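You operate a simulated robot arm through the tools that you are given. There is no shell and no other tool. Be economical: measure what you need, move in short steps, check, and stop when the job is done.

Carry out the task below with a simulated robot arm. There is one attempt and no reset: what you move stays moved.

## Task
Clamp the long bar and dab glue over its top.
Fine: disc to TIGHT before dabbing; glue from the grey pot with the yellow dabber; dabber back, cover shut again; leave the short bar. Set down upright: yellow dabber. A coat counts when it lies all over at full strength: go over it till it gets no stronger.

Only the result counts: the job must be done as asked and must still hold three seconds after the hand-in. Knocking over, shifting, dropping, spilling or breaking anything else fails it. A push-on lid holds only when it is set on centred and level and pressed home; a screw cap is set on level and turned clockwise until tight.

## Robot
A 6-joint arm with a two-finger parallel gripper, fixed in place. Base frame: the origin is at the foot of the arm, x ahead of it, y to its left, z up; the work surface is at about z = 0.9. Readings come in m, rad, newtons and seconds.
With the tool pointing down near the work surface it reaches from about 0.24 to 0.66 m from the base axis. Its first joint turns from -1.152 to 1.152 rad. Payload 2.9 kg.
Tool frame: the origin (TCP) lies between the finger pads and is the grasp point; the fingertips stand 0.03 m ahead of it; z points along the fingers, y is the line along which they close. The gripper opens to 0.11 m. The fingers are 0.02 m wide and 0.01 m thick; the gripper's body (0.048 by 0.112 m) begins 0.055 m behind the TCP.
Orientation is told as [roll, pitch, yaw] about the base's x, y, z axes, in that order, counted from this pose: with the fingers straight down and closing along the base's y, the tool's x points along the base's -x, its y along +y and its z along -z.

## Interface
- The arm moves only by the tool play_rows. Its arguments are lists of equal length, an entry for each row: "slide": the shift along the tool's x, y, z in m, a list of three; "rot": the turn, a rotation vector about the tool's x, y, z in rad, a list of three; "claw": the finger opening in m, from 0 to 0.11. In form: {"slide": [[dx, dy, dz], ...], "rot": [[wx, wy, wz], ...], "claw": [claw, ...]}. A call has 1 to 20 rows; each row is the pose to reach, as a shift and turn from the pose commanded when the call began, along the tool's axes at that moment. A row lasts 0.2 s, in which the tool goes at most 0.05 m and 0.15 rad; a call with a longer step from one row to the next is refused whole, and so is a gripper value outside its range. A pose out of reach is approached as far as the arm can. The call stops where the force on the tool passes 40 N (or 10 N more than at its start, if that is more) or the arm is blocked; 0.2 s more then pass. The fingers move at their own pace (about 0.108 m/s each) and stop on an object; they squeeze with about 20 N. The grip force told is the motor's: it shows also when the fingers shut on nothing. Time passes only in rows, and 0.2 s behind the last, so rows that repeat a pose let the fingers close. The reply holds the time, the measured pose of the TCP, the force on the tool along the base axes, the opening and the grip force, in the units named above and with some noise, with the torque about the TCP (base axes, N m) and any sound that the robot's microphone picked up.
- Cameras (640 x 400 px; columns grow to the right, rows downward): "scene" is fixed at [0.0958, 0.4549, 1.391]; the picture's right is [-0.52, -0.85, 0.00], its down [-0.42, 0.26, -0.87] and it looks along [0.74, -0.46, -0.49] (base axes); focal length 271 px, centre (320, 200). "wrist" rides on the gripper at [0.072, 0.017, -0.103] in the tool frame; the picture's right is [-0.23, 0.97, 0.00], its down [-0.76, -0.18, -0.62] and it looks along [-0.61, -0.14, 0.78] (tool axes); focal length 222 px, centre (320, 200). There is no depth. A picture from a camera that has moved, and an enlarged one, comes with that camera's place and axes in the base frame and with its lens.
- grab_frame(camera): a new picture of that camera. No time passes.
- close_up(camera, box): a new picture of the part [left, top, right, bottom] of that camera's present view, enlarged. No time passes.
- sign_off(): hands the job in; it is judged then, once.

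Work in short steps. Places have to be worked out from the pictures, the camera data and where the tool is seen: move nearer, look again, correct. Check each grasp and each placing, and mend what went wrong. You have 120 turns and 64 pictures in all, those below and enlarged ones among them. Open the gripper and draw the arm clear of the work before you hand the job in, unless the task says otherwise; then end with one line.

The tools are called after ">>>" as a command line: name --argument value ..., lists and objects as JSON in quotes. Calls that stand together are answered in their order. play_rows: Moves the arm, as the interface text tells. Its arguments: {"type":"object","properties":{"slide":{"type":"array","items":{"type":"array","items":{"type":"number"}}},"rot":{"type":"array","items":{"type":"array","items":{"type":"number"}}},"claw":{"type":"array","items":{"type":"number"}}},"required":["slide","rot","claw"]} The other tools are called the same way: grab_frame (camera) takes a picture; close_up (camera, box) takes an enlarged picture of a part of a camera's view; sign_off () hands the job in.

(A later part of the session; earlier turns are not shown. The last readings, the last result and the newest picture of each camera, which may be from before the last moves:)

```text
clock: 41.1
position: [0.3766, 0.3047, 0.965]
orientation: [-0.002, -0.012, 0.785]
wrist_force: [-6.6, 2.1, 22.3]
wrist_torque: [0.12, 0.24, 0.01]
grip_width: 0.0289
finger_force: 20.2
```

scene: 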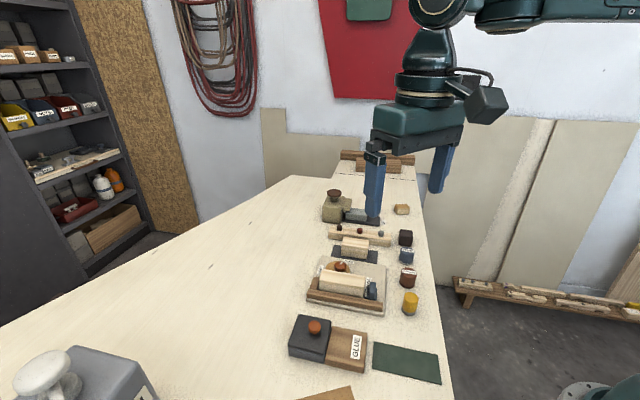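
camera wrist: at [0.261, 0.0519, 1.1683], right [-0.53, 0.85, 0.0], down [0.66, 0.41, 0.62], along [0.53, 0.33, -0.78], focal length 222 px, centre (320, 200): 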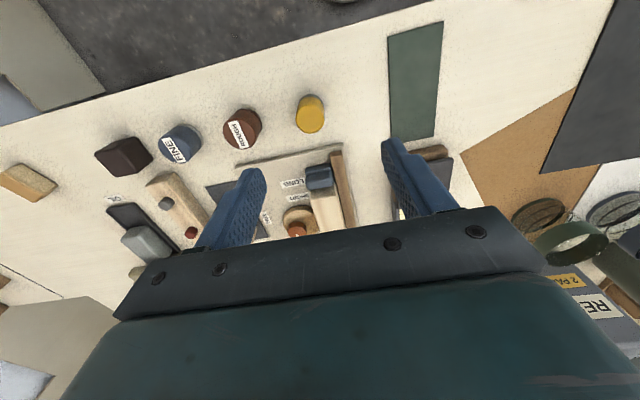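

Dip contact is good (22 N). I'll return to the bar and drag two lanes again with a slight press.

>>> play_rows --slide '[[0, 0, -0.03], [0, 0, -0.066], [0, -0.035, -0.066], [0, -0.07, -0.066], [0, -0.105, -0.06], [-0.0008, -0.1254, -0.045], [-0.0008, -0.1254, -0.028], [-0.0008, -0.1254, -0.0246], [0.016, -0.1254, -0.0246], [0.032, -0.1254, -0.0246], [0.048, -0.1254, -0.0246], [0.064, -0.1254, -0.0246], [0.0802, -0.1254, -0.0246], [0.0802, -0.1384, -0.0246], [0.064, -0.1384, -0.0246], [0.048, -0.1384, -0.0246], [0.032, -0.1384, -0.0246], [0.016, -0.1384, -0.0246], [-0.0008, -0.1384, -0.0246], [-0.0008, -0.1384, -0.05]]' --rot '[[0, 0, 0], [0, 0, 0], [0, 0, 0], [0, 0, 0], [0, 0, 0], [0, 0, 0], [0, 0, 0], [0, 0, 0], [0, 0, 0], [0, 0, 0], [0, 0, 0], [0, 0, 0], [0, 0, 0], [0, 0, 0], [0, 0, 0], [0, 0, 0], [0, 0, 0], [0, 0, 0], [0, 0, 0], [0, 0, 0]]' --claw '[0.02, 0.02, 0.02, 0.02, 0.02, 0.02, 0.02, 0.02, 0.02, 0.02, 0.02, 0.02, 0.02, 0.02, 0.02, 0.02, 0.02, 0.02, 0.02, 0.02]'

>>> close_up --camera "scene" --box '[310, 260, 374, 300]'

```text
clock: 44.2
position: [0.4186, 0.1497, 0.9894]
orientation: [-0.001, -0.005, 0.779]
wrist_force: [-0.2, 1.5, 6.2]
wrist_torque: [0.08, -0.01, 0.0]
grip_width: 0.0288
finger_force: 19.8
stopped in row 15: the force on the tool passed its limit at 41 N (the readings are from after the stop); the commanded pose is now the measured one
```

```text
10.00 times, centred on (342, 280) of scene
camera zoom: at [0.0957, 0.4549, 1.391], right [-0.52, -0.85, 0.0], down [-0.42, 0.26, -0.87], along [0.74, -0.46, -0.49], focal length 2711 px, centre (100, -600)
```

zoom: 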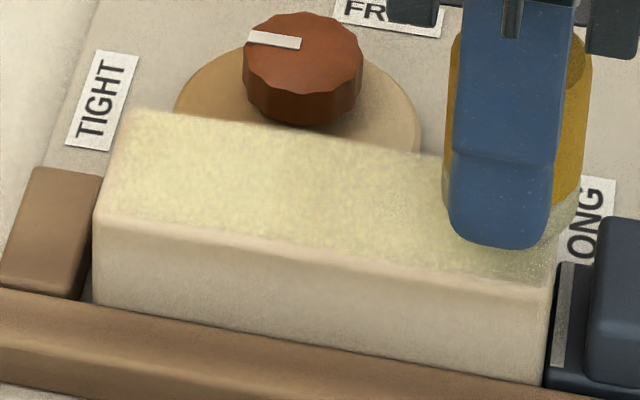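

The force limit tripped at the start of the second lane. The coat is thickening, so I'll finish the lane slightly higher and then retrace it once.

>>> play_rows --slide '[[0, 0.001, -0.0005], [-0.016, 0.001, -0.0005], [-0.032, 0.001, -0.0005], [-0.048, 0.001, -0.0005], [-0.064, 0.001, -0.0005], [-0.08, 0.001, -0.0005], [-0.08, 0.008, -0.0005], [-0.064, 0.008, -0.0005], [-0.048, 0.008, -0.0005], [-0.032, 0.008, -0.0005], [-0.016, 0.008, -0.0005], [0, 0.008, -0.0005], [0, 0.008, -0.02], [-0.02, 0.03, -0.04]]' --rot '[[0, 0, 0], [0, 0, 0], [0, 0, 0], [0, 0, 0], [0, 0, 0], [0, 0, 0], [0, 0, 0], [0, 0, 0], [0, 0, 0], [0, 0, 0], [0, 0, 0], [0, 0, 0], [0, 0, 0], [0, 0, 0]]' --claw '[0.02, 0.02, 0.02, 0.02, 0.02, 0.02, 0.02, 0.02, 0.02, 0.02, 0.02, 0.02, 0.02, 0.02]'

>>> close_up --camera "scene" --box '[310, 260, 374, 300]'

```text
clock: 47.2
position: [0.4121, 0.1839, 1.0274]
orientation: [0.0, 0.002, 0.779]
wrist_force: [-1.4, -0.1, -0.2]
wrist_torque: [0.0, -0.01, -0.01]
grip_width: 0.0289
finger_force: 20.2
```

```text
10.00 times, centred on (342, 280) of scene
camera zoom: at [0.0958, 0.4549, 1.391], right [-0.52, -0.85, 0.0], down [-0.42, 0.26, -0.87], along [0.74, -0.46, -0.49], focal length 2711 px, centre (100, -600)
```

zoom: 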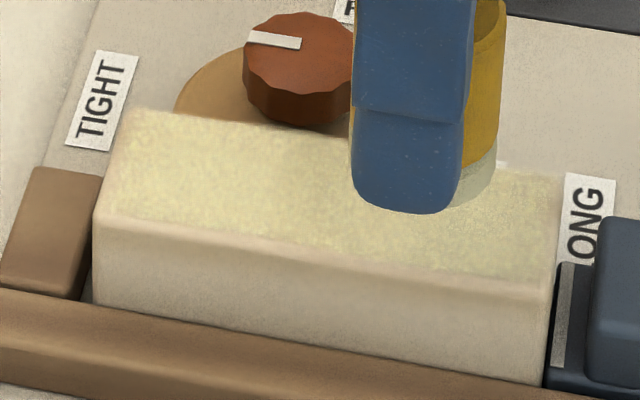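

The coat is denser but still mottled. I'll dip again.

>>> play_rows --slide '[[-0.015, 0.03, 0], [-0.03, 0.06, 0], [-0.045, 0.09, 0], [-0.058, 0.11, 0], [-0.058, 0.11, 0.03], [-0.058, 0.11, 0.05], [-0.058, 0.11, 0.058], [-0.058, 0.11, 0.061], [-0.058, 0.11, 0.0625], [-0.058, 0.11, 0.063]]' --rot '[[0, 0, 0], [0, 0, 0], [0, 0, 0], [0, 0, 0], [0, 0, 0], [0, 0, 0], [0, 0, 0], [0, 0, 0], [0, 0, 0], [0, 0, 0]]' --claw '[0.02, 0.02, 0.02, 0.02, 0.02, 0.02, 0.02, 0.02, 0.02, 0.02]'

```text
clock: 49.4
position: [0.3754, 0.3027, 0.9641]
orientation: [-0.002, -0.001, 0.781]
wrist_force: [0.0, -0.3, 2.4]
wrist_torque: [0.0, -0.03, 0.0]
grip_width: 0.0285
finger_force: 19.7
```

The dip contact is light now because the dabber slid up about 1 mm. I'll press in a bit more, then do another two-lane pass at the adjusted height.

>>> play_rows --slide '[[0, 0, 0.0012], [0, 0, -0.03], [0, -0.02, -0.066], [0, -0.06, -0.066], [0, -0.1, -0.06], [-0.0036, -0.125, -0.045], [-0.0036, -0.125, -0.028], [-0.0036, -0.125, -0.0236], [0.0126, -0.125, -0.0236], [0.0288, -0.125, -0.0236], [0.045, -0.125, -0.0236], [0.0612, -0.125, -0.0236], [0.0774, -0.125, -0.0236], [0.0774, -0.1375, -0.0238], [0.0612, -0.1375, -0.0238], [0.045, -0.1375, -0.0238], [0.0288, -0.1375, -0.0238], [0.0126, -0.1375, -0.0238], [-0.0036, -0.1375, -0.0238], [-0.0036, -0.1375, -0.05]]' --rot '[[0, 0, 0], [0, 0, 0], [0, 0, 0], [0, 0, 0], [0, 0, 0], [0, 0, 0], [0, 0, 0], [0, 0, 0], [0, 0, 0], [0, 0, 0], [0, 0, 0], [0, 0, 0], [0, 0, 0], [0, 0, 0], [0, 0, 0], [0, 0, 0], [0, 0, 0], [0, 0, 0], [0, 0, 0], [0, 0, 0]]' --claw '[0.02, 0.02, 0.02, 0.02, 0.02, 0.02, 0.02, 0.02, 0.02, 0.02, 0.02, 0.02, 0.02, 0.02, 0.02, 0.02, 0.02, 0.02, 0.02, 0.02]'

>>> close_up --camera "scene" --box '[310, 260, 374, 300]'

```text
clock: 53.6
position: [0.4765, 0.2083, 1.0143]
orientation: [0.001, 0.003, 0.781]
wrist_force: [-0.3, -0.4, 0.0]
wrist_torque: [-0.01, 0.0, 0.0]
grip_width: 0.0286
finger_force: 20.0
```

```text
10.00 times, centred on (342, 280) of scene
camera zoom: at [0.0958, 0.455, 1.391], right [-0.52, -0.85, 0.0], down [-0.42, 0.26, -0.87], along [0.74, -0.46, -0.49], focal length 2711 px, centre (100, -600)
```

zoom: 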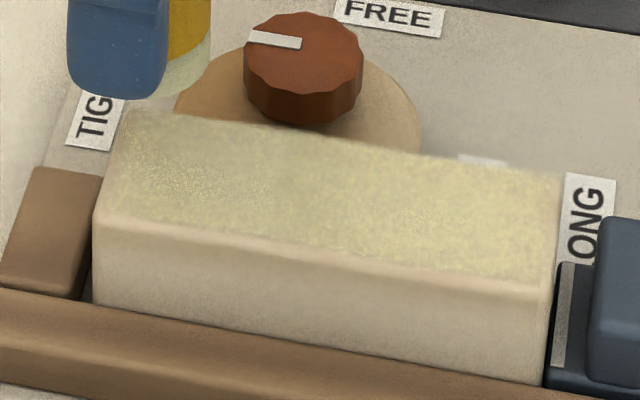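

The coat is strengthening. I'll dip again and do lane 1 in the same call.

>>> play_rows --slide '[[0, 0.04, -0.01], [0.002, 0.08, -0.01], [0.0057, 0.12, -0.005], [0.0057, 0.1362, 0.02], [0.0057, 0.1362, 0.04], [0.0057, 0.1362, 0.049], [0.0057, 0.1362, 0.0515], [0.0057, 0.1362, 0.052], [0.0057, 0.1362, 0.03], [0.004, 0.11, -0.01], [0.002, 0.07, -0.01], [0, 0.03, -0.01], [0, 0.0125, 0.02], [0, 0.0125, 0.0265], [0.016, 0.0125, 0.0266], [0.032, 0.0125, 0.0266], [0.048, 0.0125, 0.0266], [0.064, 0.0125, 0.0266], [0.081, 0.0125, 0.0266], [0.081, 0.0, 0.0264]]' --rot '[[0, 0, 0], [0, 0, 0], [0, 0, 0], [0, 0, 0], [0, 0, 0], [0, 0, 0], [0, 0, 0], [0, 0, 0], [0, 0, 0], [0, 0, 0], [0, 0, 0], [0, 0, 0], [0, 0, 0], [0, 0, 0], [0, 0, 0], [0, 0, 0], [0, 0, 0], [0, 0, 0], [0, 0, 0], [0, 0, 0]]' --claw '[0.02, 0.02, 0.02, 0.02, 0.02, 0.02, 0.02, 0.02, 0.02, 0.02, 0.02, 0.02, 0.02, 0.02, 0.02, 0.02, 0.02, 0.02, 0.02, 0.02]'

```text
clock: 57.8
position: [0.4163, 0.15, 0.9901]
orientation: [0.0, 0.003, 0.781]
wrist_force: [-3.3, 2.2, 11.3]
wrist_torque: [0.18, 0.11, 0.05]
grip_width: 0.0288
finger_force: 19.7
```

Contact held at about 11 N. I'll run lane 2, then go over the centre and lane 1 once more.

>>> play_rows --slide '[[-0.016, 0, 0], [-0.032, 0, 0], [-0.048, 0, 0], [-0.064, 0, 0], [-0.081, 0, 0], [-0.082, 0.0065, 0], [-0.064, 0.0065, 0], [-0.048, 0.0065, 0], [-0.032, 0.0065, 0], [-0.016, 0.0065, 0], [0, 0.0065, 0], [0, 0.0125, 0], [-0.016, 0.0125, 0], [-0.032, 0.0125, 0], [-0.048, 0.0125, 0], [-0.064, 0.0125, 0], [-0.082, 0.0125, 0], [-0.082, 0.0125, -0.03]]' --rot '[[0, 0, 0], [0, 0, 0], [0, 0, 0], [0, 0, 0], [0, 0, 0], [0, 0, 0], [0, 0, 0], [0, 0, 0], [0, 0, 0], [0, 0, 0], [0, 0, 0], [0, 0, 0], [0, 0, 0], [0, 0, 0], [0, 0, 0], [0, 0, 0], [0, 0, 0], [0, 0, 0]]' --claw '[0.02, 0.02, 0.02, 0.02, 0.02, 0.02, 0.02, 0.02, 0.02, 0.02, 0.02, 0.02, 0.02, 0.02, 0.02, 0.02, 0.02, 0.02]'

>>> close_up --camera "scene" --box '[310, 260, 374, 300]'

```text
clock: 61.6
position: [0.4688, 0.2192, 1.0174]
orientation: [0.001, 0.002, 0.78]
wrist_force: [0.5, 0.2, -0.4]
wrist_torque: [0.02, 0.03, -0.01]
grip_width: 0.0288
finger_force: 19.6
```

```text
10.00 times, centred on (342, 280) of scene
camera zoom: at [0.0958, 0.455, 1.391], right [-0.52, -0.85, 0.0], down [-0.42, 0.26, -0.87], along [0.74, -0.46, -0.49], focal length 2711 px, centre (100, -600)
```

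zoom: 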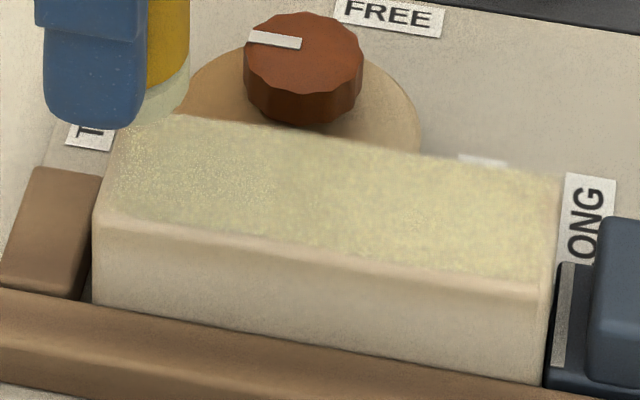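

I'll take a wrist baseline from this pose so I can compare it with the next coat.

>>> close_up --camera "wrist" --box '[240, 0, 400, 160]'

>>> play_rows --slide '[[0, 0.03, -0.01], [0.002, 0.07, -0.01], [0.0057, 0.105, -0.005], [0.0057, 0.1237, 0.02], [0.0057, 0.1237, 0.04], [0.0057, 0.1237, 0.052], [0.0057, 0.1237, 0.0545], [0.0057, 0.1237, 0.0555], [0.0057, 0.1237, 0.03], [0.004, 0.1, -0.01], [0.002, 0.06, -0.01], [0, 0.02, -0.01], [0, 0, 0.02], [0, 0, 0.0297], [0.016, 0, 0.0299], [0.032, 0, 0.0299], [0.048, 0, 0.0299], [0.064, 0, 0.0299], [0.081, 0, 0.0299], [0.081, -0.0125, 0.0297]]' --rot '[[0, 0, 0], [0, 0, 0], [0, 0, 0], [0, 0, 0], [0, 0, 0], [0, 0, 0], [0, 0, 0], [0, 0, 0], [0, 0, 0], [0, 0, 0], [0, 0, 0], [0, 0, 0], [0, 0, 0], [0, 0, 0], [0, 0, 0], [0, 0, 0], [0, 0, 0], [0, 0, 0], [0, 0, 0], [0, 0, 0]]' --claw '[0.02, 0.02, 0.02, 0.02, 0.02, 0.02, 0.02, 0.02, 0.02, 0.02, 0.02, 0.02, 0.02, 0.02, 0.02, 0.02, 0.02, 0.02, 0.02, 0.02]'

```text
2.50 times, centred on (320, 80) of wrist
camera zoom: at [0.4062, 0.1794, 1.1204], right [-0.52, 0.85, 0.0], down [0.67, 0.41, 0.62], along [0.53, 0.33, -0.78], focal length 555 px, centre (320, 500)
```

zoom: 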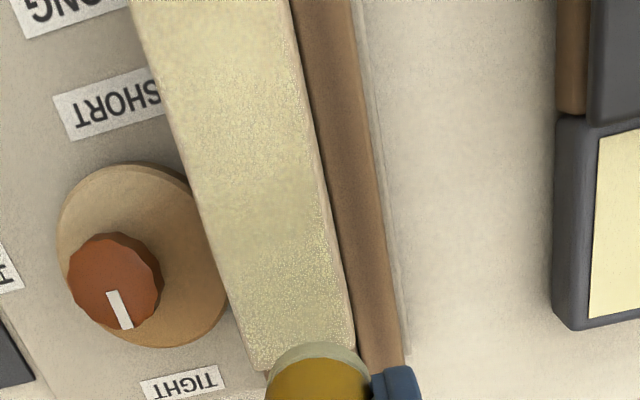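

```text
clock: 65.8
position: [0.4175, 0.1528, 0.9885]
orientation: [-0.001, 0.002, 0.783]
wrist_force: [-3.2, 2.4, 9.5]
wrist_torque: [0.18, 0.09, 0.01]
grip_width: 0.0287
finger_force: 19.9
```

Now the remaining lanes of this coat.

>>> play_rows --slide '[[-0.016, 0, 0], [-0.032, 0, 0], [-0.048, 0, 0], [-0.064, 0, 0], [-0.081, 0, 0], [-0.082, 0.0065, 0], [-0.064, 0.0065, 0], [-0.048, 0.0065, 0], [-0.032, 0.0065, 0], [-0.016, 0.0065, 0], [0, 0.0065, 0], [0, 0.0125, 0], [-0.016, 0.0125, 0], [-0.032, 0.0125, 0], [-0.048, 0.0125, 0], [-0.064, 0.0125, 0], [-0.082, 0.0125, 0], [-0.082, 0.0125, -0.03]]' --rot '[[0, 0, 0], [0, 0, 0], [0, 0, 0], [0, 0, 0], [0, 0, 0], [0, 0, 0], [0, 0, 0], [0, 0, 0], [0, 0, 0], [0, 0, 0], [0, 0, 0], [0, 0, 0], [0, 0, 0], [0, 0, 0], [0, 0, 0], [0, 0, 0], [0, 0, 0], [0, 0, 0]]' --claw '[0.02, 0.02, 0.02, 0.02, 0.02, 0.02, 0.02, 0.02, 0.02, 0.02, 0.02, 0.02, 0.02, 0.02, 0.02, 0.02, 0.02, 0.02]'

>>> close_up --camera "wrist" --box '[240, 0, 400, 160]'

>>> close_up --camera "scene" --box '[310, 260, 374, 300]'

```text
clock: 69.6
position: [0.466, 0.2187, 1.0203]
orientation: [0.0, 0.001, 0.78]
wrist_force: [-0.1, -0.1, -0.8]
wrist_torque: [-0.01, 0.01, -0.01]
grip_width: 0.0286
finger_force: 19.5
```

```text
2.50 times, centred on (320, 80) of wrist
camera zoom: at [0.4039, 0.1787, 1.1217], right [-0.52, 0.85, 0.0], down [0.67, 0.41, 0.62], along [0.53, 0.33, -0.78], focal length 555 px, centre (320, 500)
```

zoom: 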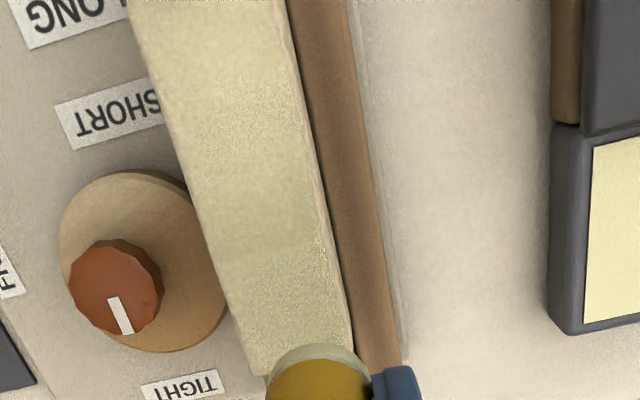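

```text
10.00 times, centred on (342, 280) of scene
camera zoom: at [0.0958, 0.455, 1.391], right [-0.52, -0.85, 0.0], down [-0.42, 0.26, -0.87], along [0.74, -0.46, -0.49], focal length 2711 px, centre (100, -600)
```

zoom: 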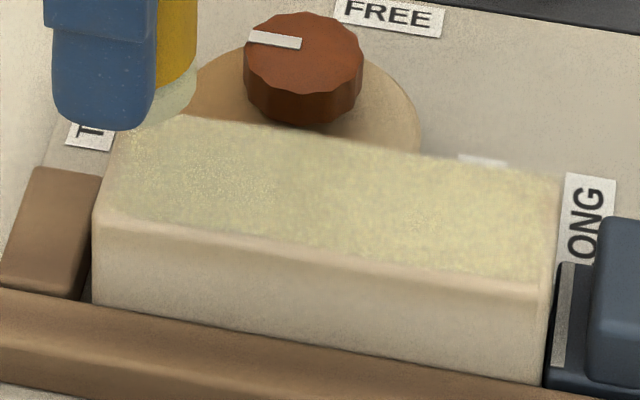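

Smooth (full) coat now covers the middle, while the ends (especially TIGHT) are still mottled. I'll dip again and work the TIGHT end more thoroughly.

>>> play_rows --slide '[[0, 0.03, -0.01], [0.002, 0.07, -0.01], [0.0057, 0.105, -0.005], [0.0057, 0.1237, 0.02], [0.0057, 0.1237, 0.04], [0.0057, 0.1237, 0.053], [0.0057, 0.1237, 0.056], [0.0057, 0.1237, 0.03], [0.004, 0.1, -0.01], [0.002, 0.06, -0.01], [0, 0.02, -0.01], [0, 0, 0.02], [0, 0, 0.0302], [0.012, 0, 0.0302], [0.024, 0, 0.0302], [0.024, -0.006, 0.0302], [0.012, -0.006, 0.0302], [0, -0.006, 0.0302], [0, -0.0125, 0.0302], [0.012, -0.0125, 0.0302]]' --rot '[[0, 0, 0], [0, 0, 0], [0, 0, 0], [0, 0, 0], [0, 0, 0], [0, 0, 0], [0, 0, 0], [0, 0, 0], [0, 0, 0], [0, 0, 0], [0, 0, 0], [0, 0, 0], [0, 0, 0], [0, 0, 0], [0, 0, 0], [0, 0, 0], [0, 0, 0], [0, 0, 0], [0, 0, 0], [0, 0, 0]]' --claw '[0.02, 0.02, 0.02, 0.02, 0.02, 0.02, 0.02, 0.02, 0.02, 0.02, 0.02, 0.02, 0.02, 0.02, 0.02, 0.02, 0.02, 0.02, 0.02, 0.02]'

```text
clock: 73.8
position: [0.4684, 0.1992, 0.9896]
orientation: [-0.002, -0.001, 0.781]
wrist_force: [1.4, 1.0, 1.7]
wrist_torque: [0.05, -0.06, 0.01]
grip_width: 0.0288
finger_force: 20.4
```

Contact is light here, so I'll press 1 mm more and continue over the TIGHT end, then along to the LONG end.

>>> play_rows --slide '[[0, 0, 0.001], [-0.012, 0, 0.001], [-0.012, 0.006, 0.001], [-0.012, 0.0125, 0.001], [0, 0.0125, 0.001], [0, 0.006, 0.001], [0.015, 0.006, 0.001], [0.03, 0.006, 0.001], [0.045, 0.006, 0.001], [0.058, 0.0, 0.001], [0.069, 0.0, 0.001], [0.069, 0.0065, 0.001], [0.069, 0.0125, 0.001], [0.058, 0.0125, 0.001], [0.046, 0.0125, 0.001], [0.046, 0.006, 0.001], [0.058, 0.006, 0.001], [0.069, 0.006, 0.001], [0.05, 0.006, -0.02]]' --rot '[[0, 0, 0], [0, 0, 0], [0, 0, 0], [0, 0, 0], [0, 0, 0], [0, 0, 0], [0, 0, 0], [0, 0, 0], [0, 0, 0], [0, 0, 0], [0, 0, 0], [0, 0, 0], [0, 0, 0], [0, 0, 0], [0, 0, 0], [0, 0, 0], [0, 0, 0], [0, 0, 0], [0, 0, 0]]' --claw '[0.02, 0.02, 0.02, 0.02, 0.02, 0.02, 0.02, 0.02, 0.02, 0.02, 0.02, 0.02, 0.02, 0.02, 0.02, 0.02, 0.02, 0.02, 0.02]'

>>> close_up --camera "scene" --box '[310, 260, 374, 300]'

```text
clock: 77.8
position: [0.4284, 0.1697, 1.0076]
orientation: [0.0, 0.003, 0.78]
wrist_force: [0.4, 0.2, -0.1]
wrist_torque: [0.02, -0.01, -0.04]
grip_width: 0.0289
finger_force: 20.0
```

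```text
10.00 times, centred on (342, 280) of scene
camera zoom: at [0.0958, 0.4549, 1.391], right [-0.52, -0.85, 0.0], down [-0.42, 0.26, -0.87], along [0.74, -0.46, -0.49], focal length 2711 px, centre (100, -600)
```

zoom: 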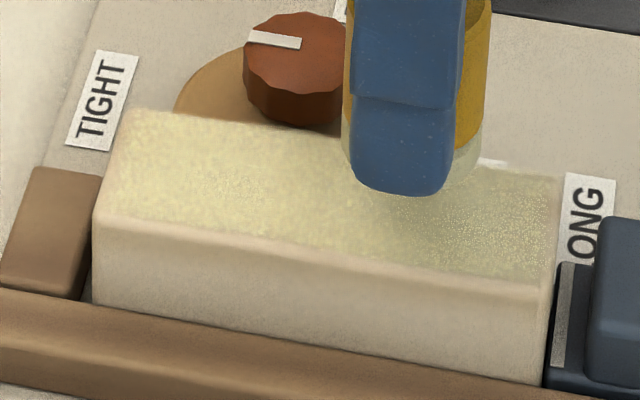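

The arm's shadow confuses the reading. I'll go for another dip, which moves the arm away, and view the bar in clear light from there.

>>> play_rows --slide '[[-0.01, 0.03, -0.02], [-0.025, 0.06, -0.02], [-0.04, 0.095, -0.02], [-0.0559, 0.1308, -0.01], [-0.0559, 0.1308, 0.02], [-0.0559, 0.1308, 0.038], [-0.0559, 0.1308, 0.0445], [-0.0559, 0.1308, 0.046]]' --rot '[[0, 0, 0], [0, 0, 0], [0, 0, 0], [0, 0, 0], [0, 0, 0], [0, 0, 0], [0, 0, 0], [0, 0, 0]]' --claw '[0.02, 0.02, 0.02, 0.02, 0.02, 0.02, 0.02, 0.02]'

>>> close_up --camera "scene" --box '[310, 260, 374, 300]'

```text
clock: 79.6
position: [0.3775, 0.3029, 0.9641]
orientation: [0.001, -0.005, 0.78]
wrist_force: [-7.7, 0.8, 22.1]
wrist_torque: [0.11, 0.33, -0.01]
grip_width: 0.0289
finger_force: 20.5
```

```text
10.00 times, centred on (342, 280) of scene
camera zoom: at [0.0953, 0.4548, 1.3911], right [-0.52, -0.85, 0.0], down [-0.42, 0.26, -0.87], along [0.74, -0.46, -0.49], focal length 2711 px, centre (100, -600)
```

zoom: 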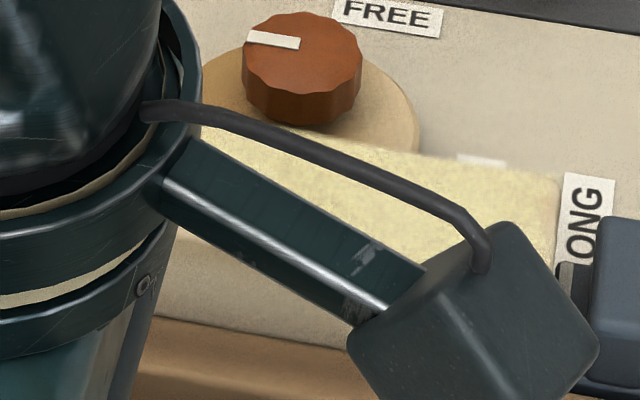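

In clear light the coat looks uniform and close to the pot's colour. The felt is freshly loaded, so I'll put on one more full coat.

>>> play_rows --slide '[[0, 0, -0.03], [0, -0.02, -0.06], [0, -0.06, -0.066], [0, -0.1, -0.06], [-0.0022, -0.1237, -0.045], [-0.0022, -0.1237, -0.03], [-0.0022, -0.1237, -0.0262], [-0.0022, -0.1302, -0.0262], [-0.0022, -0.1367, -0.0262], [0.0138, -0.1367, -0.0262], [0.0298, -0.1367, -0.0262], [0.0458, -0.1367, -0.0262], [0.0618, -0.1367, -0.0262], [0.0788, -0.1367, -0.0262], [0.0788, -0.1302, -0.0262], [0.0788, -0.1237, -0.0262], [0.0618, -0.1237, -0.0262], [0.0458, -0.1237, -0.0262], [0.0298, -0.1237, -0.0262], [0.0138, -0.1237, -0.0262]]' --rot '[[0, 0, 0], [0, 0, 0], [0, 0, 0], [0, 0, 0], [0, 0, 0], [0, 0, 0], [0, 0, 0], [0, 0, 0], [0, 0, 0], [0, 0, 0], [0, 0, 0], [0, 0, 0], [0, 0, 0], [0, 0, 0], [0, 0, 0], [0, 0, 0], [0, 0, 0], [0, 0, 0], [0, 0, 0], [0, 0, 0]]' --claw '[0.02, 0.02, 0.02, 0.02, 0.02, 0.02, 0.02, 0.02, 0.02, 0.02, 0.02, 0.02, 0.02, 0.02, 0.02, 0.02, 0.02, 0.02, 0.02, 0.02]'

>>> play_rows --slide '[[-0.016, 0, 0], [-0.016, -0.0065, 0], [0, -0.0065, 0], [0.016, -0.0065, 0], [0.032, -0.0065, 0], [0.048, -0.0065, 0], [0.064, -0.0065, 0], [0.064, -0.0065, -0.02], [0.064, -0.0065, -0.05], [0.1, -0.0065, -0.06], [0.14, -0.0065, -0.06], [0.18, -0.0065, -0.06]]' --rot '[[0, 0, 0], [0, 0, 0], [0, 0, 0], [0, 0, 0], [0, 0, 0], [0, 0, 0], [0, 0, 0], [0, 0, 0], [0, 0, 0], [0, 0, 0], [0, 0, 0], [0, 0, 0]]' --claw '[0.02, 0.02, 0.02, 0.02, 0.02, 0.02, 0.02, 0.02, 0.02, 0.02, 0.02, 0.02]'

>>> close_up --camera "scene" --box '[310, 260, 374, 300]'

```text
clock: 83.8
position: [0.4539, 0.207, 0.9897]
orientation: [-0.002, 0.001, 0.78]
wrist_force: [-0.7, -2.4, 5.5]
wrist_torque: [-0.01, 0.01, -0.02]
grip_width: 0.0291
finger_force: 19.7
```

```text
clock: 86.4
position: [0.3295, 0.0748, 1.0483]
orientation: [-0.001, -0.002, 0.78]
wrist_force: [-0.5, -0.5, -1.1]
wrist_torque: [-0.02, 0.0, -0.01]
grip_width: 0.0289
finger_force: 19.9
```

```text
10.00 times, centred on (342, 280) of scene
camera zoom: at [0.0958, 0.455, 1.391], right [-0.52, -0.85, 0.0], down [-0.42, 0.26, -0.87], along [0.74, -0.46, -0.49], focal length 2711 px, centre (100, -600)
```

zoom: 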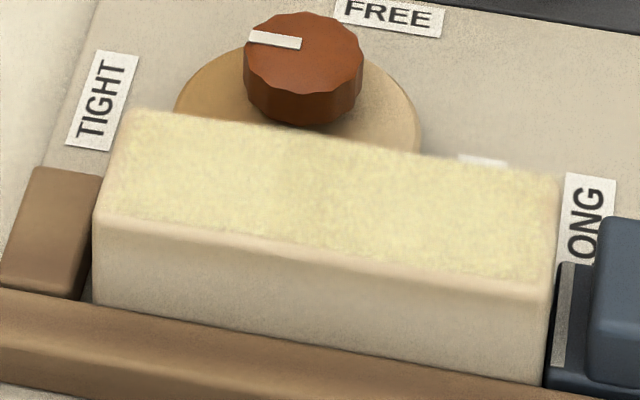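

There is still slight unevenness in clear light. I'll give it one more full coat and compare in this same view.

>>> play_rows --slide '[[-0.04, 0.027, 0], [-0.08, 0.054, 0], [-0.12, 0.081, 0], [-0.16, 0.107, 0], [-0.1938, 0.1293, 0.01], [-0.1938, 0.1293, 0.05], [-0.1938, 0.1293, 0.075], [-0.1938, 0.1293, 0.084], [-0.1938, 0.1293, 0.0868], [-0.1938, 0.1293, 0.05], [-0.1945, 0.1093, 0.01], [-0.195, 0.07, 0.01], [-0.196, 0.03, 0.015], [-0.196, 0.0065, 0.045], [-0.196, 0.0065, 0.0603], [-0.18, 0.0065, 0.0603], [-0.164, 0.0065, 0.0603], [-0.148, 0.0065, 0.0603], [-0.132, 0.0065, 0.0603], [-0.115, 0.0065, 0.0603]]' --rot '[[0, 0, 0], [0, 0, 0], [0, 0, 0], [0, 0, 0], [0, 0, 0], [0, 0, 0], [0, 0, 0], [0, 0, 0], [0, 0, 0], [0, 0, 0], [0, 0, 0], [0, 0, 0], [0, 0, 0], [0, 0, 0], [0, 0, 0], [0, 0, 0], [0, 0, 0], [0, 0, 0], [0, 0, 0], [0, 0, 0]]' --claw '[0.02, 0.02, 0.02, 0.02, 0.02, 0.02, 0.02, 0.02, 0.02, 0.02, 0.02, 0.02, 0.02, 0.02, 0.02, 0.02, 0.02, 0.02, 0.02, 0.02]'

>>> play_rows --slide '[[0, -0.0065, 0], [0, -0.013, 0], [-0.016, -0.013, 0], [-0.032, -0.013, 0], [-0.048, -0.013, 0], [-0.064, -0.013, 0], [-0.081, -0.013, 0], [-0.081, -0.0065, 0], [-0.064, -0.0065, 0], [-0.048, -0.0065, 0], [-0.032, -0.0065, 0], [-0.016, -0.0065, 0], [0, -0.0065, 0], [0, -0.0065, -0.02], [0, -0.0065, -0.06], [0.035, -0.0065, -0.06], [0.075, -0.0065, -0.06], [0.115, -0.0065, -0.06]]' --rot '[[0, 0, 0], [0, 0, 0], [0, 0, 0], [0, 0, 0], [0, 0, 0], [0, 0, 0], [0, 0, 0], [0, 0, 0], [0, 0, 0], [0, 0, 0], [0, 0, 0], [0, 0, 0], [0, 0, 0], [0, 0, 0], [0, 0, 0], [0, 0, 0], [0, 0, 0], [0, 0, 0]]' --claw '[0.02, 0.02, 0.02, 0.02, 0.02, 0.02, 0.02, 0.02, 0.02, 0.02, 0.02, 0.02, 0.02, 0.02, 0.02, 0.02, 0.02, 0.02]'

>>> close_up --camera "scene" --box '[310, 260, 374, 300]'

```text
clock: 90.6
position: [0.4072, 0.1608, 0.9895]
orientation: [-0.004, -0.005, 0.78]
wrist_force: [5.4, 5.4, 24.2]
wrist_torque: [0.22, -0.16, 0.02]
grip_width: 0.0286
finger_force: 19.8
```

```text
clock: 94.4
position: [0.3301, 0.0741, 1.0484]
orientation: [-0.001, 0.001, 0.781]
wrist_force: [-1.0, 0.6, -0.5]
wrist_torque: [0.01, -0.03, -0.01]
grip_width: 0.0289
finger_force: 20.0
```

```text
10.00 times, centred on (342, 280) of scene
camera zoom: at [0.0958, 0.455, 1.391], right [-0.52, -0.85, 0.0], down [-0.42, 0.26, -0.87], along [0.74, -0.46, -0.49], focal length 2711 px, centre (100, -600)
```

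zoom: 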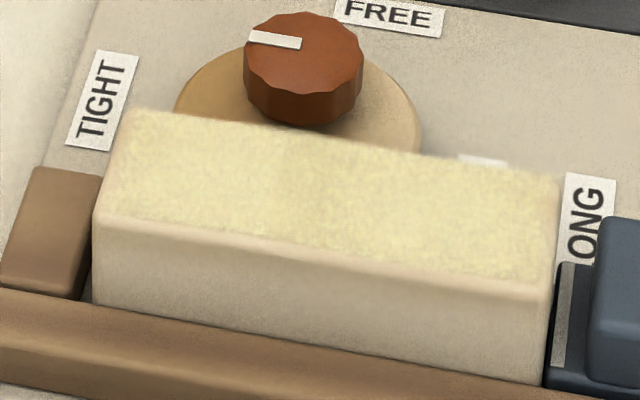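

It is still improving slightly on the left. I'll apply one more coat the same way.

>>> play_rows --slide '[[-0.04, 0.027, 0], [-0.08, 0.054, 0], [-0.12, 0.081, 0], [-0.16, 0.107, 0], [-0.1938, 0.1293, 0.01], [-0.1938, 0.1293, 0.05], [-0.1938, 0.1293, 0.075], [-0.1938, 0.1293, 0.084], [-0.1938, 0.1293, 0.0868], [-0.1938, 0.1293, 0.05], [-0.1945, 0.1093, 0.01], [-0.195, 0.07, 0.01], [-0.196, 0.03, 0.015], [-0.196, 0.0065, 0.045], [-0.196, 0.0065, 0.0603], [-0.18, 0.0065, 0.0603], [-0.164, 0.0065, 0.0603], [-0.148, 0.0065, 0.0603], [-0.132, 0.0065, 0.0603], [-0.115, 0.0065, 0.06]]' --rot '[[0, 0, 0], [0, 0, 0], [0, 0, 0], [0, 0, 0], [0, 0, 0], [0, 0, 0], [0, 0, 0], [0, 0, 0], [0, 0, 0], [0, 0, 0], [0, 0, 0], [0, 0, 0], [0, 0, 0], [0, 0, 0], [0, 0, 0], [0, 0, 0], [0, 0, 0], [0, 0, 0], [0, 0, 0], [0, 0, 0]]' --claw '[0.02, 0.02, 0.02, 0.02, 0.02, 0.02, 0.02, 0.02, 0.02, 0.02, 0.02, 0.02, 0.02, 0.02, 0.02, 0.02, 0.02, 0.02, 0.02, 0.02]'

>>> play_rows --slide '[[0, -0.0065, 0], [0, -0.013, 0], [-0.016, -0.013, 0], [-0.032, -0.013, 0], [-0.048, -0.013, 0], [-0.064, -0.013, 0], [-0.081, -0.013, 0], [-0.081, -0.0065, 0], [-0.064, -0.0065, 0], [-0.048, -0.0065, 0], [-0.032, -0.0065, 0], [-0.016, -0.0065, 0], [0, -0.0065, 0], [0, -0.0065, -0.02], [0, -0.0065, -0.06], [0.035, -0.0065, -0.06], [0.075, -0.0065, -0.06], [0.115, -0.0065, -0.06]]' --rot '[[0, 0, 0], [0, 0, 0], [0, 0, 0], [0, 0, 0], [0, 0, 0], [0, 0, 0], [0, 0, 0], [0, 0, 0], [0, 0, 0], [0, 0, 0], [0, 0, 0], [0, 0, 0], [0, 0, 0], [0, 0, 0], [0, 0, 0], [0, 0, 0], [0, 0, 0], [0, 0, 0]]' --claw '[0.02, 0.02, 0.02, 0.02, 0.02, 0.02, 0.02, 0.02, 0.02, 0.02, 0.02, 0.02, 0.02, 0.02, 0.02, 0.02, 0.02, 0.02]'

>>> close_up --camera "scene" --box '[310, 260, 374, 300]'

>>> close_up --camera "scene" --box '[280, 260, 440, 360]'

```text
clock: 98.6
position: [0.406, 0.1579, 0.9895]
orientation: [-0.001, 0.0, 0.78]
wrist_force: [0.9, 2.3, 7.1]
wrist_torque: [0.11, -0.13, -0.02]
grip_width: 0.0287
finger_force: 20.0
```

```text
clock: 102.4
position: [0.3329, 0.0746, 1.0472]
orientation: [-0.001, 0.0, 0.78]
wrist_force: [-0.2, -0.4, -1.2]
wrist_torque: [-0.02, 0.0, -0.03]
grip_width: 0.0288
finger_force: 20.0
```

```text
10.00 times, centred on (342, 280) of scene
camera zoom: at [0.0958, 0.455, 1.391], right [-0.52, -0.85, 0.0], down [-0.42, 0.26, -0.87], along [0.74, -0.46, -0.49], focal length 2711 px, centre (100, -600)
```

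zoom: 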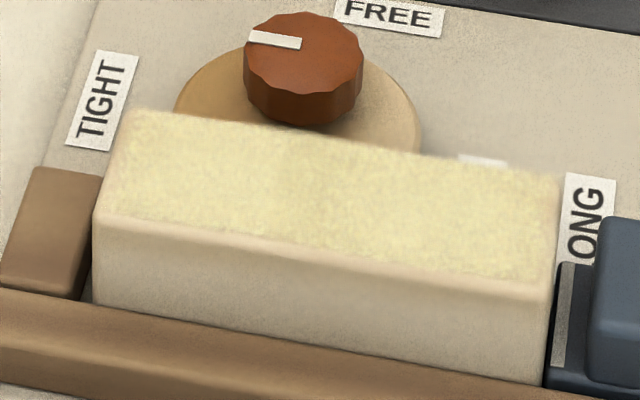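

```text
4.00 times, centred on (360, 310) of scene
camera zoom: at [0.0958, 0.455, 1.391], right [-0.52, -0.85, 0.0], down [-0.42, 0.26, -0.87], along [0.74, -0.46, -0.49], focal length 1084 px, centre (160, -240)
```

zoom: 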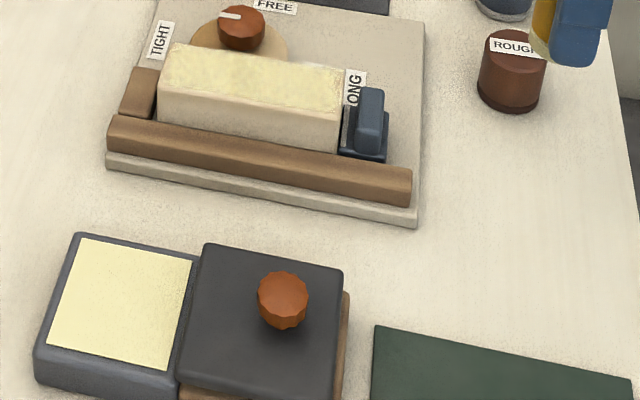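

The last two coats look the same, so the strength is saturated. I'll check the edges and LONG end from above with the wrist camera.

>>> play_rows --slide '[[-0.03, 0, -0.03], [-0.06, 0, -0.05], [-0.1, 0, -0.06], [-0.14, 0, -0.06], [-0.165, 0, -0.06]]' --rot '[[0, 0, 0], [0, 0, 0], [0, 0, 0], [0, 0, 0], [0, 0, 0]]' --claw '[0.02, 0.02, 0.02, 0.02, 0.02]'

>>> close_up --camera "wrist" --box '[256, 40, 384, 150]'

```text
clock: 103.6
position: [0.4494, 0.1894, 1.1104]
orientation: [-0.002, 0.0, 0.78]
wrist_force: [-0.6, 0.3, 0.0]
wrist_torque: [-0.01, 0.02, 0.01]
grip_width: 0.0287
finger_force: 20.5
```

```text
3.64 times, centred on (320, 95) of wrist
camera zoom: at [0.3852, 0.1501, 1.2135], right [-0.52, 0.85, 0.0], down [0.67, 0.41, 0.62], along [0.53, 0.33, -0.78], focal length 808 px, centre (320, 582)
```

zoom: 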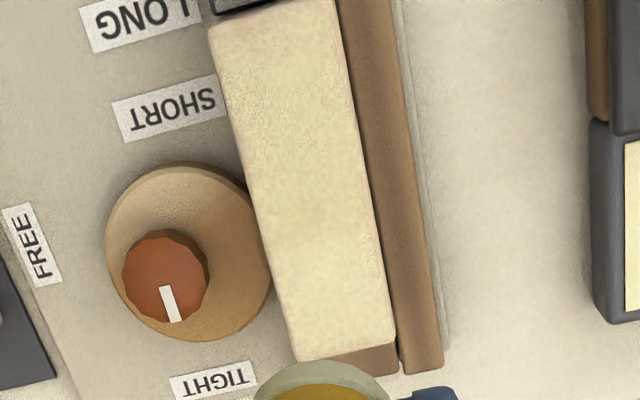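

The LONG-end corners (especially disc side) look paler. I'll dip and work the LONG end further out, at s=−0.044 and n=±0.0085.

>>> play_rows --slide '[[-0.009, 0.04, 0.01], [-0.018, 0.08, 0.03], [-0.027, 0.115, 0.05], [-0.027, 0.1317, 0.09], [-0.027, 0.1317, 0.13], [-0.027, 0.1317, 0.143], [-0.027, 0.1317, 0.1468], [-0.027, 0.1317, 0.11], [-0.01, 0.1, 0.08], [0.01, 0.06, 0.08], [0.03, 0.025, 0.085], [0.0548, 0.0106, 0.108], [0.0548, 0.0106, 0.1203], [0.0549, 0.005, 0.1203], [0.055, 0, 0.1203], [0.0551, -0.0064, 0.1203], [0.042, -0.0064, 0.1203], [0.042, 0.002, 0.1203], [0.042, 0.0106, 0.1203], [0.0548, 0.0106, 0.1203]]' --rot '[[0, 0, 0], [0, 0, 0], [0, 0, 0], [0, 0, 0], [0, 0, 0], [0, 0, 0], [0, 0, 0], [0, 0, 0], [0, 0, 0], [0, 0, 0], [0, 0, 0], [0, 0, 0], [0, 0, 0], [0, 0, 0], [0, 0, 0], [0, 0, 0], [0, 0, 0], [0, 0, 0], [0, 0, 0], [0, 0, 0]]' --claw '[0.02, 0.02, 0.02, 0.02, 0.02, 0.02, 0.02, 0.02, 0.02, 0.02, 0.02, 0.02, 0.02, 0.02, 0.02, 0.02, 0.02, 0.02, 0.02, 0.02]'

```text
clock: 107.8
position: [0.4015, 0.159, 0.9885]
orientation: [-0.001, -0.005, 0.781]
wrist_force: [3.4, 5.8, 17.2]
wrist_torque: [0.25, -0.21, 0.04]
grip_width: 0.0287
finger_force: 20.2
```

Continuing: along the disc-side edge to the TIGHT end corners, and back along the fence-side edge.

>>> play_rows --slide '[[0, -0.006, 0], [0, -0.012, 0], [0.0003, -0.017, 0], [-0.017, -0.0173, 0], [-0.034, -0.0176, 0], [-0.052, -0.0179, 0], [-0.07, -0.0182, 0], [-0.0877, -0.0185, 0], [-0.088, -0.01, 0], [-0.088, -0.0015, 0], [-0.075, -0.0015, 0], [-0.075, -0.01, 0], [-0.088, -0.01, 0], [-0.088, -0.0015, 0], [-0.07, -0.0012, 0], [-0.052, -0.0009, 0], [-0.034, -0.0006, 0], [-0.017, -0.0003, 0], [0, 0, 0], [0, -0.0085, 0]]' --rot '[[0, 0, 0], [0, 0, 0], [0, 0, 0], [0, 0, 0], [0, 0, 0], [0, 0, 0], [0, 0, 0], [0, 0, 0], [0, 0, 0], [0, 0, 0], [0, 0, 0], [0, 0, 0], [0, 0, 0], [0, 0, 0], [0, 0, 0], [0, 0, 0], [0, 0, 0], [0, 0, 0], [0, 0, 0], [0, 0, 0]]' --claw '[0.02, 0.02, 0.02, 0.02, 0.02, 0.02, 0.02, 0.02, 0.02, 0.02, 0.02, 0.02, 0.02, 0.02, 0.02, 0.02, 0.02, 0.02, 0.02, 0.02]'

>>> play_rows --slide '[[-0.01, 0, -0.02], [-0.03, 0, -0.06], [-0.05, 0, -0.1], [-0.055, 0, -0.12]]' --rot '[[0, 0, 0], [0, 0, 0], [0, 0, 0], [0, 0, 0]]' --claw '[0.02, 0.02, 0.02, 0.02]'

>>> close_up --camera "wrist" --box '[256, 40, 384, 150]'

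```text
clock: 112.0
position: [0.407, 0.1531, 0.989]
orientation: [0.0, 0.0, 0.782]
wrist_force: [-6.0, 5.1, 20.0]
wrist_torque: [0.25, 0.17, 0.03]
grip_width: 0.0288
finger_force: 20.4
```

```text
clock: 113.0
position: [0.4484, 0.1932, 1.11]
orientation: [-0.002, -0.001, 0.781]
wrist_force: [-0.1, 0.2, 0.8]
wrist_torque: [-0.03, -0.01, -0.03]
grip_width: 0.029
finger_force: 20.2
```

```text
3.64 times, centred on (320, 95) of wrist
camera zoom: at [0.3856, 0.1537, 1.2119], right [-0.52, 0.85, 0.0], down [0.67, 0.41, 0.62], along [0.53, 0.33, -0.78], focal length 808 px, centre (320, 582)
```

zoom: 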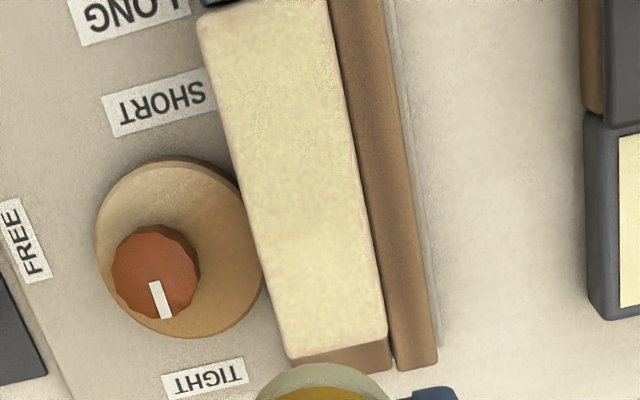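

Corners are now coated. I'll do one final fresh-dip round over the edges and centre to be sure of full strength.

>>> play_rows --slide '[[-0.009, 0.04, 0.01], [-0.018, 0.08, 0.03], [-0.025, 0.113, 0.05], [-0.025, 0.1283, 0.09], [-0.025, 0.1283, 0.13], [-0.025, 0.1283, 0.143], [-0.025, 0.1283, 0.1468], [-0.025, 0.1283, 0.11], [-0.009, 0.097, 0.08], [0.011, 0.057, 0.08], [0.031, 0.022, 0.085], [0.0567, 0.0071, 0.108], [0.0567, 0.0071, 0.1203], [0.0568, 0.001, 0.1203], [0.0569, -0.0045, 0.1203], [0.057, -0.0104, 0.1203], [0.044, -0.0104, 0.1203], [0.044, -0.0015, 0.1203], [0.044, 0.0071, 0.1203], [0.0567, 0.0071, 0.1203]]' --rot '[[0, 0, 0], [0, 0, 0], [0, 0, 0], [0, 0, 0], [0, 0, 0], [0, 0, 0], [0, 0, 0], [0, 0, 0], [0, 0, 0], [0, 0, 0], [0, 0, 0], [0, 0, 0], [0, 0, 0], [0, 0, 0], [0, 0, 0], [0, 0, 0], [0, 0, 0], [0, 0, 0], [0, 0, 0], [0, 0, 0]]' --claw '[0.02, 0.02, 0.02, 0.02, 0.02, 0.02, 0.02, 0.02, 0.02, 0.02, 0.02, 0.02, 0.02, 0.02, 0.02, 0.02, 0.02, 0.02, 0.02, 0.02]'

>>> play_rows --slide '[[0, -0.006, 0], [0, -0.012, 0], [0.0003, -0.017, 0], [-0.017, -0.0173, 0], [-0.034, -0.0176, 0], [-0.052, -0.0179, 0], [-0.07, -0.0182, 0], [-0.0877, -0.0185, 0], [-0.088, -0.01, 0], [-0.088, -0.0015, 0], [-0.07, -0.0012, 0], [-0.052, -0.0009, 0], [-0.034, -0.0006, 0], [-0.017, -0.0003, 0], [0, 0, 0], [0, -0.0085, 0], [-0.022, -0.0088, 0], [-0.044, -0.0091, 0], [-0.066, -0.0095, 0], [-0.086, -0.01, 0]]' --rot '[[0, 0, 0], [0, 0, 0], [0, 0, 0], [0, 0, 0], [0, 0, 0], [0, 0, 0], [0, 0, 0], [0, 0, 0], [0, 0, 0], [0, 0, 0], [0, 0, 0], [0, 0, 0], [0, 0, 0], [0, 0, 0], [0, 0, 0], [0, 0, 0], [0, 0, 0], [0, 0, 0], [0, 0, 0], [0, 0, 0]]' --claw '[0.02, 0.02, 0.02, 0.02, 0.02, 0.02, 0.02, 0.02, 0.02, 0.02, 0.02, 0.02, 0.02, 0.02, 0.02, 0.02, 0.02, 0.02, 0.02, 0.02]'

>>> play_rows --slide '[[0, 0, -0.03], [0.03, 0, -0.06], [0.055, 0, -0.1], [0.055, 0, -0.12]]' --rot '[[0, 0, 0], [0, 0, 0], [0, 0, 0], [0, 0, 0]]' --claw '[0.02, 0.02, 0.02, 0.02]'

>>> close_up --camera "wrist" --box '[256, 40, 384, 150]'

```text
clock: 117.2
position: [0.4014, 0.1591, 0.989]
orientation: [-0.002, -0.007, 0.783]
wrist_force: [4.2, 5.8, 20.0]
wrist_torque: [0.24, -0.24, 0.07]
grip_width: 0.0287
finger_force: 20.2
```

```text
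clock: 121.4
position: [0.4684, 0.2099, 0.9894]
orientation: [-0.003, 0.0, 0.78]
wrist_force: [-1.3, -1.9, 4.6]
wrist_torque: [-0.05, 0.02, 0.02]
grip_width: 0.0287
finger_force: 19.8
```

```text
clock: 122.4
position: [0.43, 0.1699, 1.1094]
orientation: [-0.001, 0.0, 0.78]
wrist_force: [0.0, 0.0, -0.3]
wrist_torque: [-0.02, -0.04, 0.0]
grip_width: 0.0288
finger_force: 20.5
```

```text
3.64 times, centred on (320, 95) of wrist
camera zoom: at [0.3667, 0.1295, 1.213], right [-0.52, 0.85, 0.0], down [0.67, 0.41, 0.62], along [0.53, 0.33, -0.78], focal length 808 px, centre (320, 582)
```

zoom: 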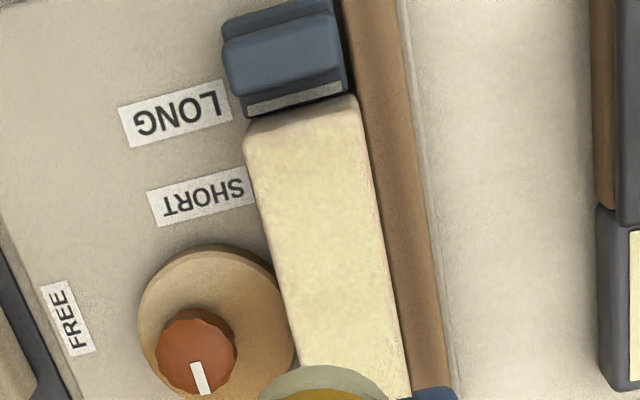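

The pale strip at the LONG end is just the bar's end face; the coat reaches the edges everywhere. Now I'll return the dabber to its place (0.3325, 0.0853), descending slowly.

>>> play_rows --slide '[[0.04, 0.0025, 0], [0.08, 0.005, 0], [0.11, 0.007, 0.02], [0.1288, 0.0084, 0.05], [0.1288, 0.0084, 0.09], [0.1288, 0.0084, 0.13], [0.1288, 0.0084, 0.155], [0.1288, 0.0084, 0.155]]' --rot '[[0, 0, 0], [0, 0, 0], [0, 0, 0], [0, 0, 0], [0, 0, 0], [0, 0, 0], [0, 0, 0], [0, 0, 0]]' --claw '[0.02, 0.02, 0.02, 0.02, 0.02, 0.02, 0.02, 0.02]'

>>> close_up --camera "scene" --box '[340, 240, 500, 340]'

```text
clock: 124.2
position: [0.3312, 0.0865, 0.9549]
orientation: [-0.003, -0.002, 0.781]
wrist_force: [0.8, 0.3, -0.2]
wrist_torque: [0.01, 0.01, 0.0]
grip_width: 0.0287
finger_force: 19.7
```

```text
4.00 times, centred on (420, 290) of scene
camera zoom: at [0.0958, 0.4549, 1.391], right [-0.52, -0.85, 0.0], down [-0.42, 0.26, -0.87], along [0.74, -0.46, -0.49], focal length 1084 px, centre (-80, -160)
```

zoom: 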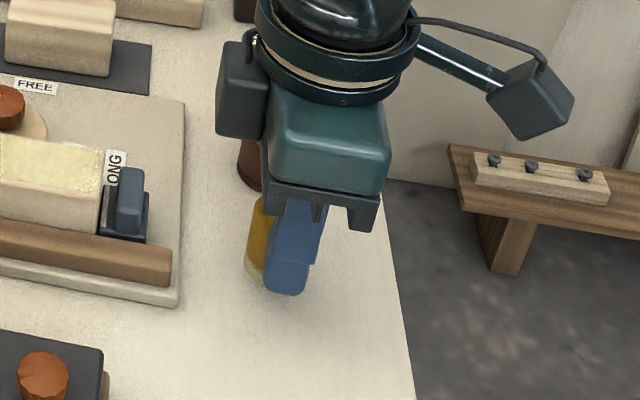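

The dabber is above its place and upright. I'll ease it down in millimetre steps with a position trim.

>>> play_rows --slide '[[-0.0005, -0.0015, 0.006], [-0.0005, -0.0015, 0.01], [-0.0005, -0.0015, 0.0125], [-0.0005, -0.0015, 0.0135]]' --rot '[[0, 0, 0], [0, 0, 0], [0, 0, 0], [0, 0, 0]]' --claw '[0.02, 0.02, 0.02, 0.02]'

```text
clock: 125.2
position: [0.3328, 0.0871, 0.9414]
orientation: [-0.001, 0.0, 0.78]
wrist_force: [-0.2, 0.1, -0.2]
wrist_torque: [0.02, -0.03, -0.01]
grip_width: 0.0287
finger_force: 20.2
```

No contact yet, so I'll go further down slowly.

>>> play_rows --slide '[[0, -0.001, 0.001], [0, -0.001, 0.002], [0, -0.001, 0.003]]' --rot '[[0, 0, 0], [0, 0, 0], [0, 0, 0]]' --claw '[0.02, 0.02, 0.02]'

```text
clock: 126.0
position: [0.3357, 0.0862, 0.9397]
orientation: [-0.002, -0.003, 0.78]
wrist_force: [-2.6, -1.5, 10.0]
wrist_torque: [0.01, 0.08, 0.01]
grip_width: 0.0287
finger_force: 20.0
stopped in row 3: the force on the tool passed its limit at 42 N (the readings are from after the stop); the commanded pose is now the measured one
```

It is seated on the bench. I'll open the fingers and lift straight up.

>>> play_rows --slide '[[0, 0, -0.0005], [0, 0, -0.0005], [0, 0, -0.0005], [0, 0, -0.03], [0, 0, -0.07], [0, 0, -0.11]]' --rot '[[0, 0, 0], [0, 0, 0], [0, 0, 0], [0, 0, 0], [0, 0, 0], [0, 0, 0]]' --claw '[0.035, 0.055, 0.055, 0.055, 0.06, 0.08]'

>>> close_up --camera "scene" --box '[340, 240, 500, 340]'

```text
clock: 127.4
position: [0.335, 0.0856, 1.0477]
orientation: [-0.001, 0.0, 0.78]
wrist_force: [-0.2, -0.9, -0.2]
wrist_torque: [-0.01, 0.01, 0.0]
grip_width: 0.08
finger_force: 0.0
```

```text
4.00 times, centred on (420, 290) of scene
camera zoom: at [0.0958, 0.4549, 1.391], right [-0.52, -0.85, 0.0], down [-0.42, 0.26, -0.87], along [0.74, -0.46, -0.49], focal length 1084 px, centre (-80, -160)
```

zoom: 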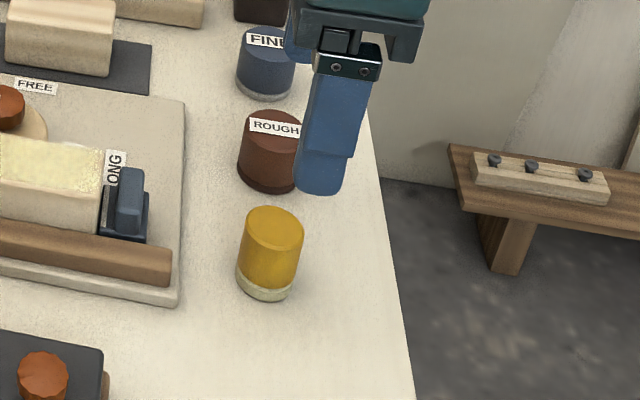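

The dabber stands upright at its place, within ~3 mm. Next I'll swing back above the cover knob, at yaw −45°.

>>> play_rows --slide '[[-0.01, 0.011, 0], [-0.02, 0.022, 0], [-0.03, 0.034, 0], [-0.04, 0.045, 0], [-0.05, 0.056, 0], [-0.06, 0.068, 0], [-0.07, 0.079, 0], [-0.08, 0.09, 0], [-0.09, 0.102, 0], [-0.1, 0.113, 0], [-0.1067, 0.1207, 0], [-0.1067, 0.1207, 0.02]]' --rot '[[0, 0, 0.143], [0, 0, 0.286], [0, 0, 0.429], [0, 0, 0.571], [0, 0, 0.714], [0, 0, 0.857], [0, 0, 1.0], [0, 0, 1.143], [0, 0, 1.286], [0, 0, 1.428], [0, 0, 1.57], [0, 0, 1.57]]' --claw '[0.08, 0.07, 0.06, 0.055, 0.055, 0.055, 0.055, 0.055, 0.055, 0.055, 0.055, 0.055]'

>>> close_up --camera "wrist" --box '[200, 60, 440, 210]'

```text
clock: 130.0
position: [0.3227, 0.247, 1.0282]
orientation: [0.002, -0.001, -0.792]
wrist_force: [0.3, 0.8, 0.2]
wrist_torque: [0.0, -0.04, -0.01]
grip_width: 0.0552
finger_force: 0.1
```

```text
2.67 times, centred on (320, 135) of wrist
camera zoom: at [0.2851, 0.3104, 1.1312], right [0.85, 0.52, 0.0], down [0.41, -0.67, 0.62], along [0.33, -0.53, -0.78], focal length 592 px, centre (320, 373)
```

zoom: 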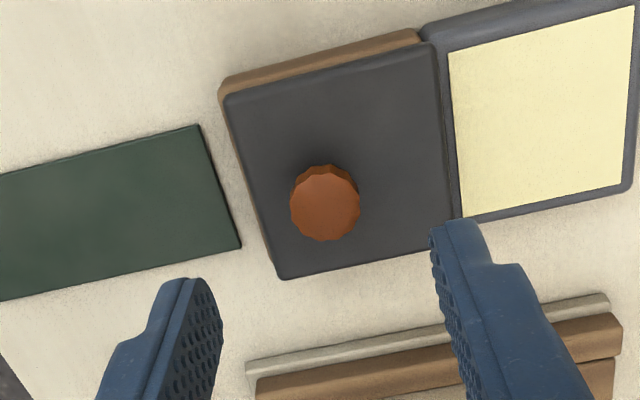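

The knob reads (0.3276, 0.2457). I'll descend and grip it.

>>> play_rows --slide '[[-0.0044, 0.0026, 0.02], [-0.0044, 0.0026, 0.045], [-0.0044, 0.0026, 0.0637], [-0.0044, 0.0026, 0.0637], [-0.0044, 0.0026, 0.0637], [-0.0044, 0.0026, 0.0637], [-0.0044, 0.0026, 0.0637]]' --rot '[[0, 0, 0], [0, 0, 0], [0, 0, 0], [0, 0, 0], [0, 0, 0], [0, 0, 0], [0, 0, 0]]' --claw '[0.05, 0.05, 0.05, 0.03, 0.015, 0.015, 0.015]'

```text
clock: 131.6
position: [0.3296, 0.2453, 0.9643]
orientation: [0.0, -0.001, -0.787]
wrist_force: [0.3, -1.0, -6.8]
wrist_torque: [0.03, -0.1, 0.04]
grip_width: 0.0215
finger_force: 45.1
```

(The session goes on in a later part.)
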